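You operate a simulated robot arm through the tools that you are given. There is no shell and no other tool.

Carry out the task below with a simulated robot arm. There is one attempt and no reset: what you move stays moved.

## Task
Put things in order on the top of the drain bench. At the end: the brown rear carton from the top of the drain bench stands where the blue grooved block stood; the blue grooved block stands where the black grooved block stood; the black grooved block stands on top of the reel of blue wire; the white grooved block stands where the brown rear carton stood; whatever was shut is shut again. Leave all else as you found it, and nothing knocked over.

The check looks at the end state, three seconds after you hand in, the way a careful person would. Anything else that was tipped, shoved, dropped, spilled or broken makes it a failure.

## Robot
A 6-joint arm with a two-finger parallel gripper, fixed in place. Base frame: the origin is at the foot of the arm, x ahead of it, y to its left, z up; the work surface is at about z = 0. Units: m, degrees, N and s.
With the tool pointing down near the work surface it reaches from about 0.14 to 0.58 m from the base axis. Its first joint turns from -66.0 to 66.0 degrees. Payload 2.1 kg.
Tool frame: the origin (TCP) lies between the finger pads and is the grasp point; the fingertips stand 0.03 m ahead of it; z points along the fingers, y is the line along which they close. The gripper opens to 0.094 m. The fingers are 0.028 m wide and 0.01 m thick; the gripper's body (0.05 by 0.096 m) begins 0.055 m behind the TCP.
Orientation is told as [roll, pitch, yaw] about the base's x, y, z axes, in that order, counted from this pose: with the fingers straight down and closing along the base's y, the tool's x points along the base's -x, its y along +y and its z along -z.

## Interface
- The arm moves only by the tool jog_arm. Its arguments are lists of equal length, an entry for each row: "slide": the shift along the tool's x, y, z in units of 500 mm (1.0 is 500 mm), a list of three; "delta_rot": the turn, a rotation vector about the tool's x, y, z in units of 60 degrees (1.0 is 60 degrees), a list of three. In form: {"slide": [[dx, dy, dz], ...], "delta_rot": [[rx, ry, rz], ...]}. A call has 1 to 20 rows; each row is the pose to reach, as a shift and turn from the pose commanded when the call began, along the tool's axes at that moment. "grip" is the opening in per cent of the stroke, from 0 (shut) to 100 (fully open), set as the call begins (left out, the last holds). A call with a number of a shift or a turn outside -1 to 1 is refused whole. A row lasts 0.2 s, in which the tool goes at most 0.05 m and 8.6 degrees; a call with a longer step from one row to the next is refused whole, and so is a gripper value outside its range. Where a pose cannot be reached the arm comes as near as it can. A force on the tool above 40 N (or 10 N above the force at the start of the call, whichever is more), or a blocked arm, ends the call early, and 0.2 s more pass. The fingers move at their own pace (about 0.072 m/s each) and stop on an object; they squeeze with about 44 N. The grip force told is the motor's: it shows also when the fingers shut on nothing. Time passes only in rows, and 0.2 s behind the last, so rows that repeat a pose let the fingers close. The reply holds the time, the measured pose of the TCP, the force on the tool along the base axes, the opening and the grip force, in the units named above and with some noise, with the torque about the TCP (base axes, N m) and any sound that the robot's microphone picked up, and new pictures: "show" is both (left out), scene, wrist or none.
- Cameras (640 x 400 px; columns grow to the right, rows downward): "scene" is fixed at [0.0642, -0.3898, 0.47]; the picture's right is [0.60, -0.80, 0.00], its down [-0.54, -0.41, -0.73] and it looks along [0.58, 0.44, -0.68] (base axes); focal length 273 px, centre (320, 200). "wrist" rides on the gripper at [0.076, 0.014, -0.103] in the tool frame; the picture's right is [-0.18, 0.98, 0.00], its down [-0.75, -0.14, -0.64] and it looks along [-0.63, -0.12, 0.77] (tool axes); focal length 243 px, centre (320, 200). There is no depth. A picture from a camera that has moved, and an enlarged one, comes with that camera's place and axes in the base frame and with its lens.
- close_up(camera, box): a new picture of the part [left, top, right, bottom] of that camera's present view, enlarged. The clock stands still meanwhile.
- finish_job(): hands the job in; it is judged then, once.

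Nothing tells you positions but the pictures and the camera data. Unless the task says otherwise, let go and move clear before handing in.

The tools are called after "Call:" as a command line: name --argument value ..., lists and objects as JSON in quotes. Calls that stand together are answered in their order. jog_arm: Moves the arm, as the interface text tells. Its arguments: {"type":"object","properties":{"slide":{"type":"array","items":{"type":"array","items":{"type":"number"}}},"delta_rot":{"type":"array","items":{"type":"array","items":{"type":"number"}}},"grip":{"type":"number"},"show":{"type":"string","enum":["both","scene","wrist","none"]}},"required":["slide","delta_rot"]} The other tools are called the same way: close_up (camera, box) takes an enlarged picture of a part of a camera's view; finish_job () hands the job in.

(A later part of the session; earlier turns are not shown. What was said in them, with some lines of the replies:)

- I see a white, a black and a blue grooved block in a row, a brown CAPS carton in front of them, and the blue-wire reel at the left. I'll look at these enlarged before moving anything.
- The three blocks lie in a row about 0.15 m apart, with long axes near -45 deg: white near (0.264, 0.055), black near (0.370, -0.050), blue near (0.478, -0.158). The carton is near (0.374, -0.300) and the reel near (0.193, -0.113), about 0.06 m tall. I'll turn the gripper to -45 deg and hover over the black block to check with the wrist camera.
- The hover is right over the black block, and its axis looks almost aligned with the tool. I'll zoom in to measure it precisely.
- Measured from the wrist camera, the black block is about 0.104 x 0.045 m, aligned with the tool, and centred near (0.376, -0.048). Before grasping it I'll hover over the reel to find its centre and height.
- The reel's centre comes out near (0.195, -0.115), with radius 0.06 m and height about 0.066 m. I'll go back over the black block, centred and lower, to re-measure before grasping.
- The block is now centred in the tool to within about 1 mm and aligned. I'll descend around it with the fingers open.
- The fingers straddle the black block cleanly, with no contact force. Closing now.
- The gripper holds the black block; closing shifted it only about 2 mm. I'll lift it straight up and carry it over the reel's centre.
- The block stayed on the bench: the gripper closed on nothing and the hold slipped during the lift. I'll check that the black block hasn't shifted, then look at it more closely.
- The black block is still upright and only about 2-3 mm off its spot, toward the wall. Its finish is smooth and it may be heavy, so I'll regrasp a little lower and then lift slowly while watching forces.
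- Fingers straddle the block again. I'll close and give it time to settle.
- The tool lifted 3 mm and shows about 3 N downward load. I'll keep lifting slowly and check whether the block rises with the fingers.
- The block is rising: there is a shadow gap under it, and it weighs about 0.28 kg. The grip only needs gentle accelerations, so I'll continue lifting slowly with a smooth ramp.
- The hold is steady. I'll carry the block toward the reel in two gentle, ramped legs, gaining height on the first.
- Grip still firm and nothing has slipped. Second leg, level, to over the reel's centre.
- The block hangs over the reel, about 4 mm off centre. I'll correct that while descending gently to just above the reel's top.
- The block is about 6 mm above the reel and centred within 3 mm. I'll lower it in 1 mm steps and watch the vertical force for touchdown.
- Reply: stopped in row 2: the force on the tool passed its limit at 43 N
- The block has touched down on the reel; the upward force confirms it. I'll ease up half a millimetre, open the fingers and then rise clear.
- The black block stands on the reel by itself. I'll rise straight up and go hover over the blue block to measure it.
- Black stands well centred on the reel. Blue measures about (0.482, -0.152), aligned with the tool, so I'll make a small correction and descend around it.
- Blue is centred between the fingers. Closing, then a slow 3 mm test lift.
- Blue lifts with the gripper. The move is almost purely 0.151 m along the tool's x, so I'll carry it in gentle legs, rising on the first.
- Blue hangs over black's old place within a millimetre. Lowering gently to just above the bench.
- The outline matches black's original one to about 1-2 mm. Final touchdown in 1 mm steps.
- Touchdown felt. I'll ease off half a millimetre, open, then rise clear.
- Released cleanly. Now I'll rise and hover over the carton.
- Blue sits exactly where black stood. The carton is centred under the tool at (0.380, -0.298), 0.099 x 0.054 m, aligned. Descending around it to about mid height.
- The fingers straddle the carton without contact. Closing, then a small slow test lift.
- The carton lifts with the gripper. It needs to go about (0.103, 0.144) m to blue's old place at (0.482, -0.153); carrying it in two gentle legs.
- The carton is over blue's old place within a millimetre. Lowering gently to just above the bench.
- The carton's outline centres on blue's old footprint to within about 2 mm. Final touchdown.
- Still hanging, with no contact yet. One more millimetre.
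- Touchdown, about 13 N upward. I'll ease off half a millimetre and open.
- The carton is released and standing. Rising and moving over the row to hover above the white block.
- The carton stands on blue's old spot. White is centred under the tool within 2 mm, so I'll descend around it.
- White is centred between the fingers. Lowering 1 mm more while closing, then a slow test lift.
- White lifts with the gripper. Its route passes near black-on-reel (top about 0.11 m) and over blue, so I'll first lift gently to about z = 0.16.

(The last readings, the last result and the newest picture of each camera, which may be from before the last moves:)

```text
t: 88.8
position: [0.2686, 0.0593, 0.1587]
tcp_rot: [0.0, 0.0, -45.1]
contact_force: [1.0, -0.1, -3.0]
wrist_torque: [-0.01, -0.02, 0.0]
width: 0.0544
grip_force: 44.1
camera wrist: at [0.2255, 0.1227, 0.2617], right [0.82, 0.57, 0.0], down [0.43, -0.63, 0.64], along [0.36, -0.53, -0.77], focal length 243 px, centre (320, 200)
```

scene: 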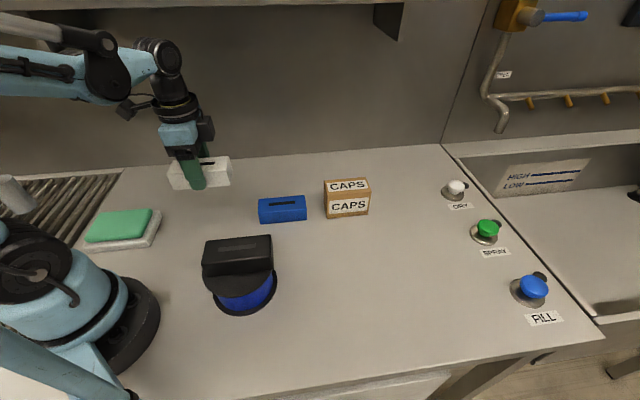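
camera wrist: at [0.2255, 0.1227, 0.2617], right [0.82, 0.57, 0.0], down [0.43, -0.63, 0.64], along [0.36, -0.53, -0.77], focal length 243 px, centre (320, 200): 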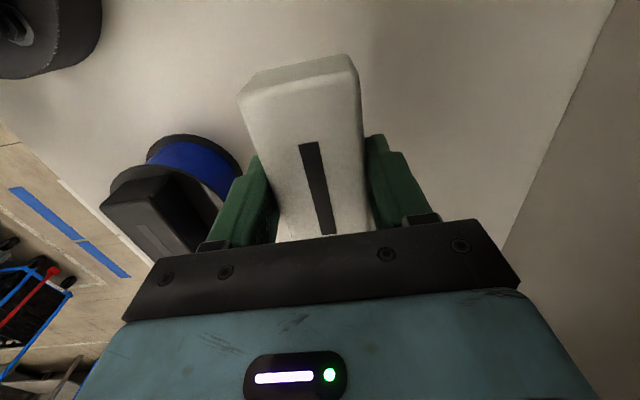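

The hold is firm, and white's underside is at about z = 0.12, above everything on the route. I'll carry it to the carton's old place in three gentle legs.

Call:
jog_arm --slide '[[-0.0022, -0.0012, 0], [-0.0067, -0.0036, 0], [-0.0135, -0.0072, 0], [-0.0225, -0.0119, 0], [-0.0337, -0.0179, 0], [-0.0472, -0.0251, 0], [-0.063, -0.0334, 0], [-0.0787, -0.0417, 0], [-0.0945, -0.0501, 0], [-0.1102, -0.0585, 0], [-0.1259, -0.0668, 0], [-0.1417, -0.0752, 0], [-0.1574, -0.0835, 0], [-0.1732, -0.0918, 0], [-0.1867, -0.099, 0], [-0.1979, -0.105, 0], [-0.2069, -0.1097, 0], [-0.2137, -0.1133, 0], [-0.2182, -0.1157, 0], [-0.2204, -0.1169, 0]]' --delta_rot '[[0, 0, 0], [0, 0, 0], [0, 0, 0], [0, 0, 0], [0, 0, 0], [0, 0, 0], [0, 0, 0], [0, 0, 0], [0, 0, 0], [0, 0, 0], [0, 0, 0], [0, 0, 0], [0, 0, 0], [0, 0, 0], [0, 0, 0], [0, 0, 0], [0, 0, 0], [0, 0, 0], [0, 0, 0], [0, 0, 0]]' --show "both"

Call:
jog_arm --slide '[[-0.0022, -0.0012, 0], [-0.0067, -0.0036, 0], [-0.0135, -0.0072, 0], [-0.0225, -0.0119, 0], [-0.0337, -0.0179, 0], [-0.0472, -0.0251, 0], [-0.063, -0.0334, 0], [-0.0787, -0.0417, 0], [-0.0945, -0.0501, 0], [-0.1102, -0.0585, 0], [-0.1259, -0.0668, 0], [-0.1417, -0.0752, 0], [-0.1574, -0.0835, 0], [-0.1732, -0.0918, 0], [-0.1867, -0.099, 0], [-0.1979, -0.105, 0], [-0.2069, -0.1097, 0], [-0.2137, -0.1133, 0], [-0.2182, -0.1157, 0], [-0.2204, -0.1169, 0]]' --delta_rot '[[0, 0, 0], [0, 0, 0], [0, 0, 0], [0, 0, 0], [0, 0, 0], [0, 0, 0], [0, 0, 0], [0, 0, 0], [0, 0, 0], [0, 0, 0], [0, 0, 0], [0, 0, 0], [0, 0, 0], [0, 0, 0], [0, 0, 0], [0, 0, 0], [0, 0, 0], [0, 0, 0], [0, 0, 0], [0, 0, 0]]' --show "both"

```text
t: 93.0
position: [0.3062, -0.0614, 0.1587]
tcp_rot: [0.0, 0.1, -45.0]
contact_force: [0.8, 0.4, -2.9]
wrist_torque: [0.02, 0.02, 0.0]
width: 0.0541
grip_force: 44.6
camera wrist: at [0.2626, 0.0031, 0.2618], right [0.82, 0.57, 0.0], down [0.43, -0.63, 0.64], along [0.36, -0.53, -0.77], focal length 243 px, centre (320, 200)
```

scene: 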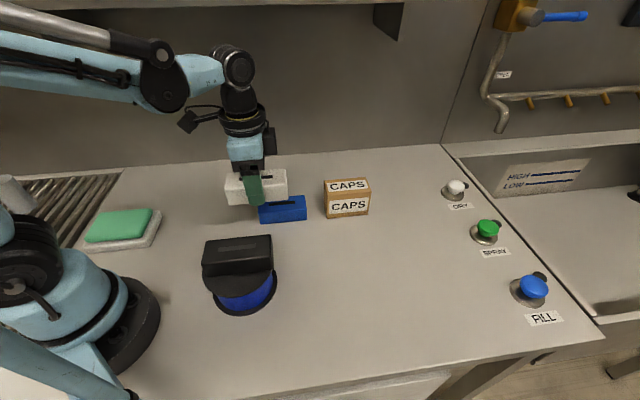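
wrist: 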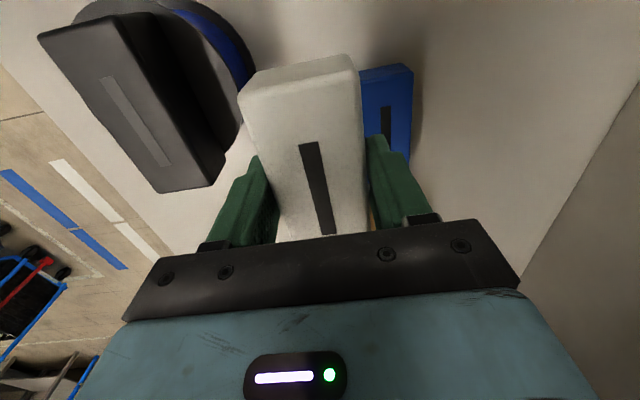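

```text
t: 97.2
position: [0.3429, -0.1798, 0.1565]
tcp_rot: [0.0, 0.0, -44.9]
contact_force: [-0.4, 0.4, -4.3]
wrist_torque: [-0.03, 0.0, 0.02]
width: 0.0541
grip_force: 44.0
camera wrist: at [0.2989, -0.1158, 0.2603], right [0.82, 0.57, 0.0], down [0.43, -0.63, 0.64], along [0.36, -0.53, -0.77], focal length 243 px, centre (320, 200)
```

scene: 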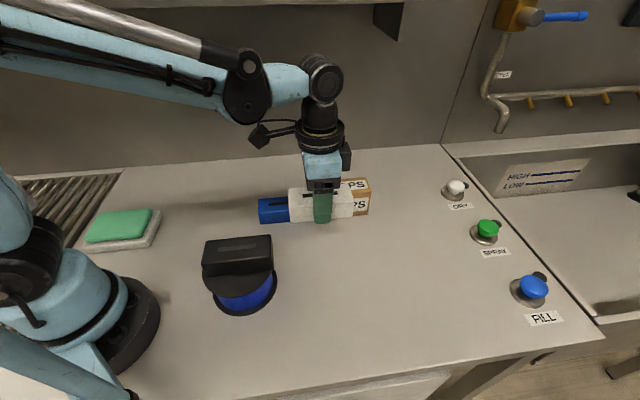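
wrist: 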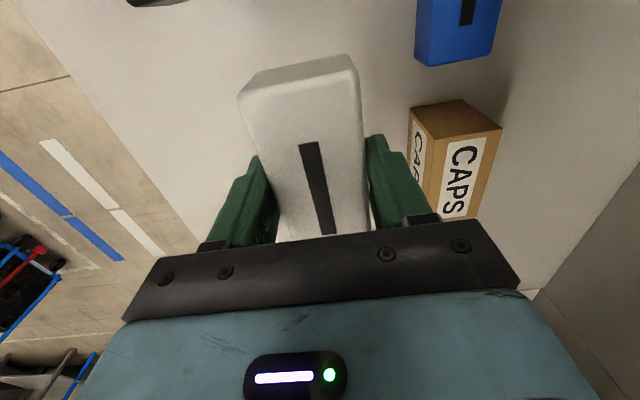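

Still firm. On the last leg I'll also start coming down, since nothing lies beneath on this stretch.

Call:
jog_arm --slide '[[-0.0022, -0.0012, 0.0012], [-0.0067, -0.0035, 0.0037], [-0.0135, -0.0071, 0.0073], [-0.0225, -0.0118, 0.0122], [-0.0337, -0.0177, 0.0184], [-0.0471, -0.0248, 0.0257], [-0.0628, -0.033, 0.0343], [-0.0785, -0.0412, 0.0429], [-0.0942, -0.0495, 0.0514], [-0.11, -0.0578, 0.06], [-0.1257, -0.066, 0.0686], [-0.1414, -0.0743, 0.0771], [-0.1571, -0.0825, 0.0857], [-0.1728, -0.0907, 0.0943], [-0.1862, -0.0978, 0.1016], [-0.1975, -0.1037, 0.1078], [-0.2064, -0.1084, 0.1127], [-0.2132, -0.112, 0.1163], [-0.2177, -0.1143, 0.1188], [-0.2199, -0.1155, 0.12]]' --delta_rot '[[0, 0, 0], [0, 0, 0], [0, 0, 0], [0, 0, 0], [0, 0, 0], [0, 0, 0], [0, 0, 0], [0, 0, 0], [0, 0, 0], [0, 0, 0], [0, 0, 0], [0, 0, 0], [0, 0, 0], [0, 0, 0], [0, 0, 0], [0, 0, 0], [0, 0, 0], [0, 0, 0], [0, 0, 0], [0, 0, 0]]' --show "both"

```text
t: 101.4
position: [0.3794, -0.2988, 0.0974]
tcp_rot: [-0.1, 0.0, -45.0]
contact_force: [-0.3, 0.7, -3.0]
wrist_torque: [-0.01, 0.01, -0.04]
width: 0.054
grip_force: 43.7
camera wrist: at [0.336, -0.234, 0.201], right [0.82, 0.57, 0.0], down [0.43, -0.63, 0.64], along [0.36, -0.53, -0.77], focal length 243 px, centre (320, 200)
```

scene: 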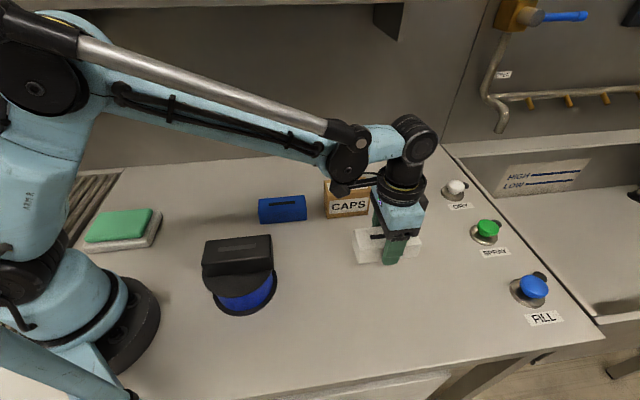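
wrist: 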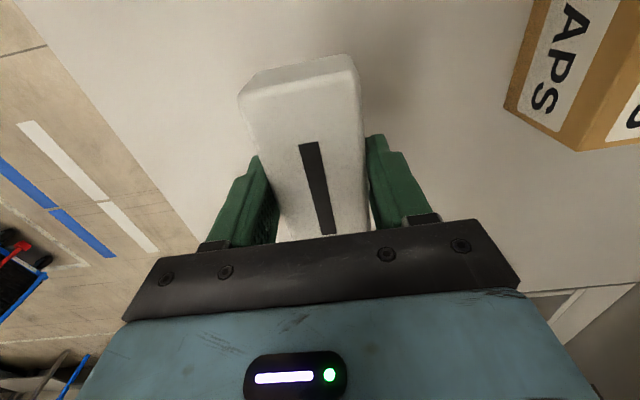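

White hangs over the carton's old place within a millimetre. Lowering gently to just above the bench.

Call:
jog_arm --slide '[[0, 0, 0.002], [0, 0, 0.006], [0, 0, 0.012], [0, 0, 0.02], [0, 0, 0.03], [0, 0, 0.042], [0, 0, 0.054], [0, 0, 0.066], [0, 0, 0.078], [0, 0, 0.088], [0, 0, 0.098], [0, 0, 0.106], [0, 0, 0.112], [0, 0, 0.116], [0, 0, 0.118], [0, 0, 0.119]]' --delta_rot '[[0, 0, 0], [0, 0, 0], [0, 0, 0], [0, 0, 0], [0, 0, 0], [0, 0, 0], [0, 0, 0], [0, 0, 0], [0, 0, 0], [0, 0, 0], [0, 0, 0], [0, 0, 0], [0, 0, 0], [0, 0, 0], [0, 0, 0], [0, 0, 0]]' --show "wrist"

Call:
close_up --camera "scene" --box '[330, 210, 430, 300]'

```text
t: 104.8
position: [0.3793, -0.3, 0.0373]
tcp_rot: [0.1, 0.0, -45.0]
contact_force: [0.5, 0.1, -2.8]
wrist_torque: [0.04, 0.0, -0.02]
width: 0.0544
grip_force: 44.3
camera wrist: at [0.336, -0.2348, 0.141], right [0.82, 0.57, 0.0], down [0.43, -0.63, 0.64], along [0.36, -0.53, -0.77], focal length 243 px, centre (320, 200)
```

wrist: 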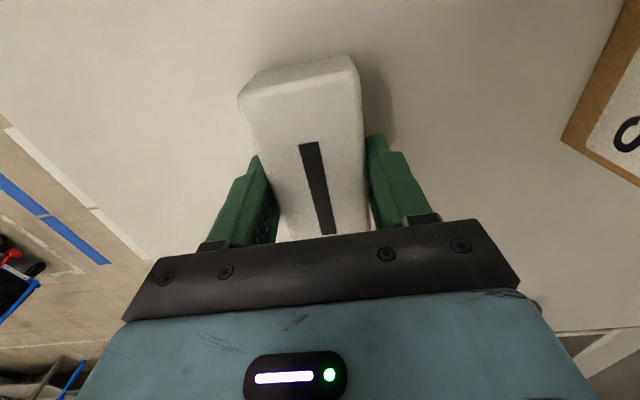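

```text
4.44 times, centred on (380, 255) of scene
camera zoom: at [0.0642, -0.3898, 0.47], right [0.6, -0.8, 0.0], down [-0.54, -0.41, -0.73], along [0.58, 0.44, -0.68], focal length 1212 px, centre (53, -44)
```

zoom: 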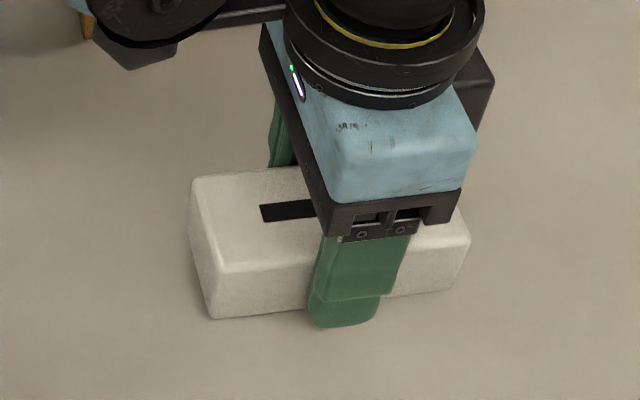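

White's footprint centres on the carton's old one. Touchdown step by step.

Call:
jog_arm --slide '[[0, 0, 0.001], [0, 0, 0.002], [0, 0, 0.002]]' --delta_rot '[[0, 0, 0], [0, 0, 0], [0, 0, 0]]' --show "none"

```text
t: 105.6
position: [0.3796, -0.2986, 0.0378]
tcp_rot: [0.1, 0.1, -45.0]
contact_force: [0.2, -0.3, -2.4]
wrist_torque: [0.05, 0.01, 0.0]
width: 0.054
grip_force: 43.7
```

Call:
jog_arm --slide '[[0, 0, 0.001], [0, 0, 0.002], [0, 0, 0.002]]' --delta_rot '[[0, 0, 0], [0, 0, 0], [0, 0, 0]]' --show "none"

```text
t: 106.4
position: [0.3793, -0.2983, 0.0356]
tcp_rot: [0.0, 0.2, -45.0]
contact_force: [0.1, -0.4, -2.1]
wrist_torque: [0.0, 0.04, -0.03]
width: 0.054
grip_force: 43.9
```

White still hangs, just above the surface. Another millimetre.

Call:
jog_arm --slide '[[0, 0, 0.001], [0, 0, 0.002], [0, 0, 0.002]]' --delta_rot '[[0, 0, 0], [0, 0, 0], [0, 0, 0]]' --show "none"

```text
t: 107.2
position: [0.3792, -0.2981, 0.0363]
tcp_rot: [0.0, 0.1, -45.0]
contact_force: [-0.5, 1.0, -2.3]
wrist_torque: [-0.07, 0.0, -0.03]
width: 0.0543
grip_force: 43.8
```

Call:
jog_arm --slide '[[0, 0, 0.001], [0, 0, 0.001]]' --delta_rot '[[0, 0, 0], [0, 0, 0]]' --show "none"

```text
t: 107.8
position: [0.3805, -0.2983, 0.0352]
tcp_rot: [-0.1, 0.1, -45.0]
contact_force: [-4.6, 5.2, 20.1]
wrist_torque: [-0.46, -0.33, -0.02]
width: 0.0538
grip_force: 44.5
```

Touchdown, about 20 N. I'll ease back half a millimetre and open the fingers.

Call:
jog_arm --slide '[[0, 0, -0.001], [0, 0, -0.001]]' --delta_rot '[[0, 0, 0], [0, 0, 0]]' --show "none"

Call:
jog_arm --slide '[[0, 0, 0], [0, 0, 0], [0, 0, 0], [0, 0, 0]]' --delta_rot '[[0, 0, 0], [0, 0, 0], [0, 0, 0], [0, 0, 0]]' --grip 100 --show "wrist"

```text
t: 108.4
position: [0.3799, -0.2983, 0.0353]
tcp_rot: [0.0, 0.1, -44.9]
contact_force: [-2.1, 2.4, 13.1]
wrist_torque: [0.3, 0.36, 0.06]
width: 0.0539
grip_force: 44.4
```

```text
t: 109.4
position: [0.3809, -0.2989, 0.035]
tcp_rot: [0.0, 0.2, -45.0]
contact_force: [0.0, -0.1, -0.2]
wrist_torque: [0.03, -0.03, 0.0]
width: 0.0938
grip_force: 0.0
camera wrist: at [0.3365, -0.2339, 0.1383], right [0.82, 0.57, 0.0], down [0.43, -0.63, 0.64], along [0.36, -0.53, -0.77], focal length 243 px, centre (320, 200)
```

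wrist: 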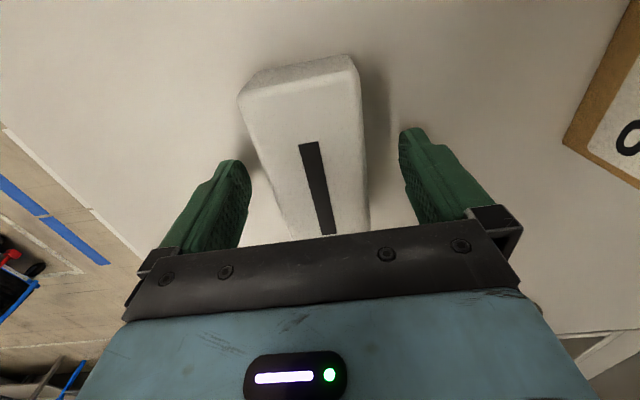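

White is free of the fingers. Rising straight up and clear, then I'll check everything.

Call:
jog_arm --slide '[[0, 0, -0.02], [0, 0, -0.06], [0, 0, -0.12], [0, 0, -0.18], [0, 0, -0.24], [0, 0, -0.3], [0, 0, -0.36], [0, 0, -0.42], [0, 0, -0.46], [0, 0, -0.46]]' --delta_rot '[[0, 0, 0], [0, 0, 0], [0, 0, 0], [0, 0, 0], [0, 0, 0], [0, 0, 0], [0, 0, 0], [0, 0, 0], [0, 0, 0], [0, 0, 0]]' --show "both"

Call:
close_up --camera "scene" --box '[170, 160, 430, 322]'

```text
t: 111.6
position: [0.3795, -0.2978, 0.266]
tcp_rot: [0.0, 0.1, -44.9]
contact_force: [-1.4, 0.5, 0.1]
wrist_torque: [0.0, -0.02, -0.01]
width: 0.094
grip_force: 0.0
camera wrist: at [0.3358, -0.2342, 0.3688], right [0.82, 0.57, 0.0], down [0.43, -0.63, 0.64], along [0.36, -0.53, -0.77], focal length 243 px, centre (320, 200)
```

scene: 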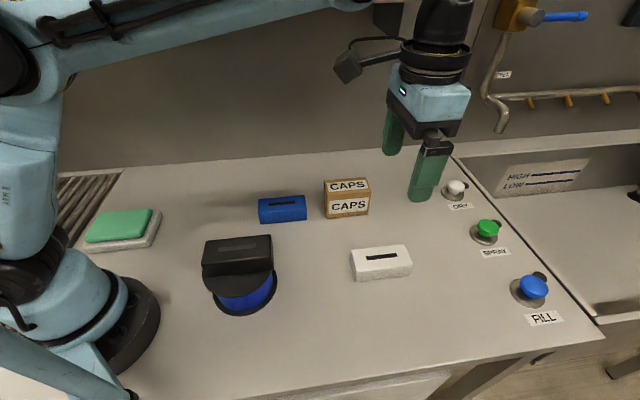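
wrist: 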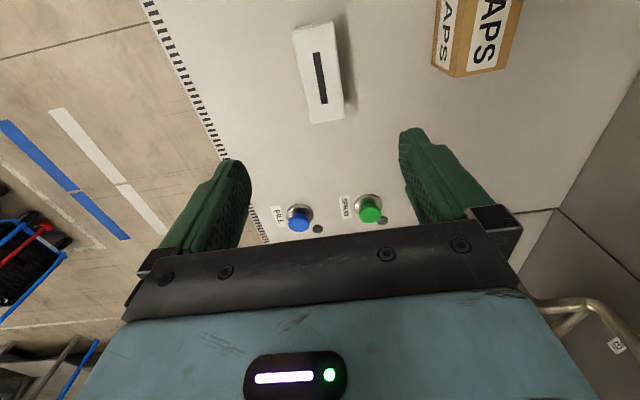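

```text
2.46 times, centred on (300, 241) of scene
camera zoom: at [0.0642, -0.3898, 0.47], right [0.6, -0.8, 0.0], down [-0.54, -0.41, -0.73], along [0.58, 0.44, -0.68], focal length 672 px, centre (369, 99)
```

zoom: 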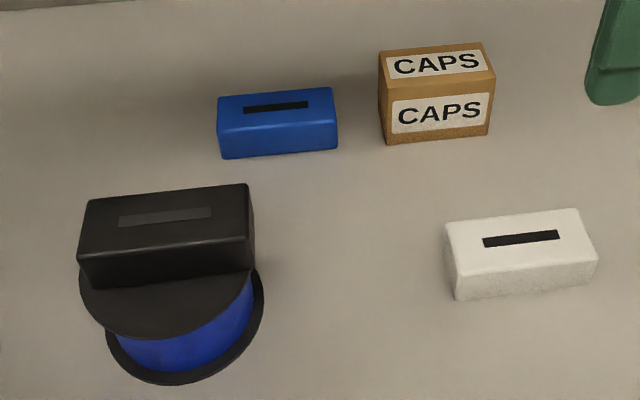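

All four pieces are in place and upright:
- **Carton:** on blue's old spot.
- **Blue block:** on black's old spot.
- **Black block:** on top of the reel.
- **White block:** on the carton's old spot.

The reel, the sponge and the valves look undisturbed, and I opened nothing. The gripper is empty and well clear, so I'm handing in.

Call:
finish_job

```text
The job is handed in.
```

The bench top is in the order you asked for, and I've handed the job in. I don't have the result of the check. In the last pictures everything stood upright, and each piece was within about 2–3 mm of its spot:

- **Brown carton:** it stands where the blue block was.
- **Blue block:** it stands where the black block was.
- **Black block:** it stands on top of the reel of blue wire, roughly centred.
- **White block:** it stands where the carton was.

My first lift of the black block was too fast and it slipped out of the grip. It stayed upright and shifted only 2–3 mm; I then lifted it slowly and had no more slips.

I opened nothing, so there was nothing to shut again. I saw only one carton on the bench top, so I took it to be the "rear" one.
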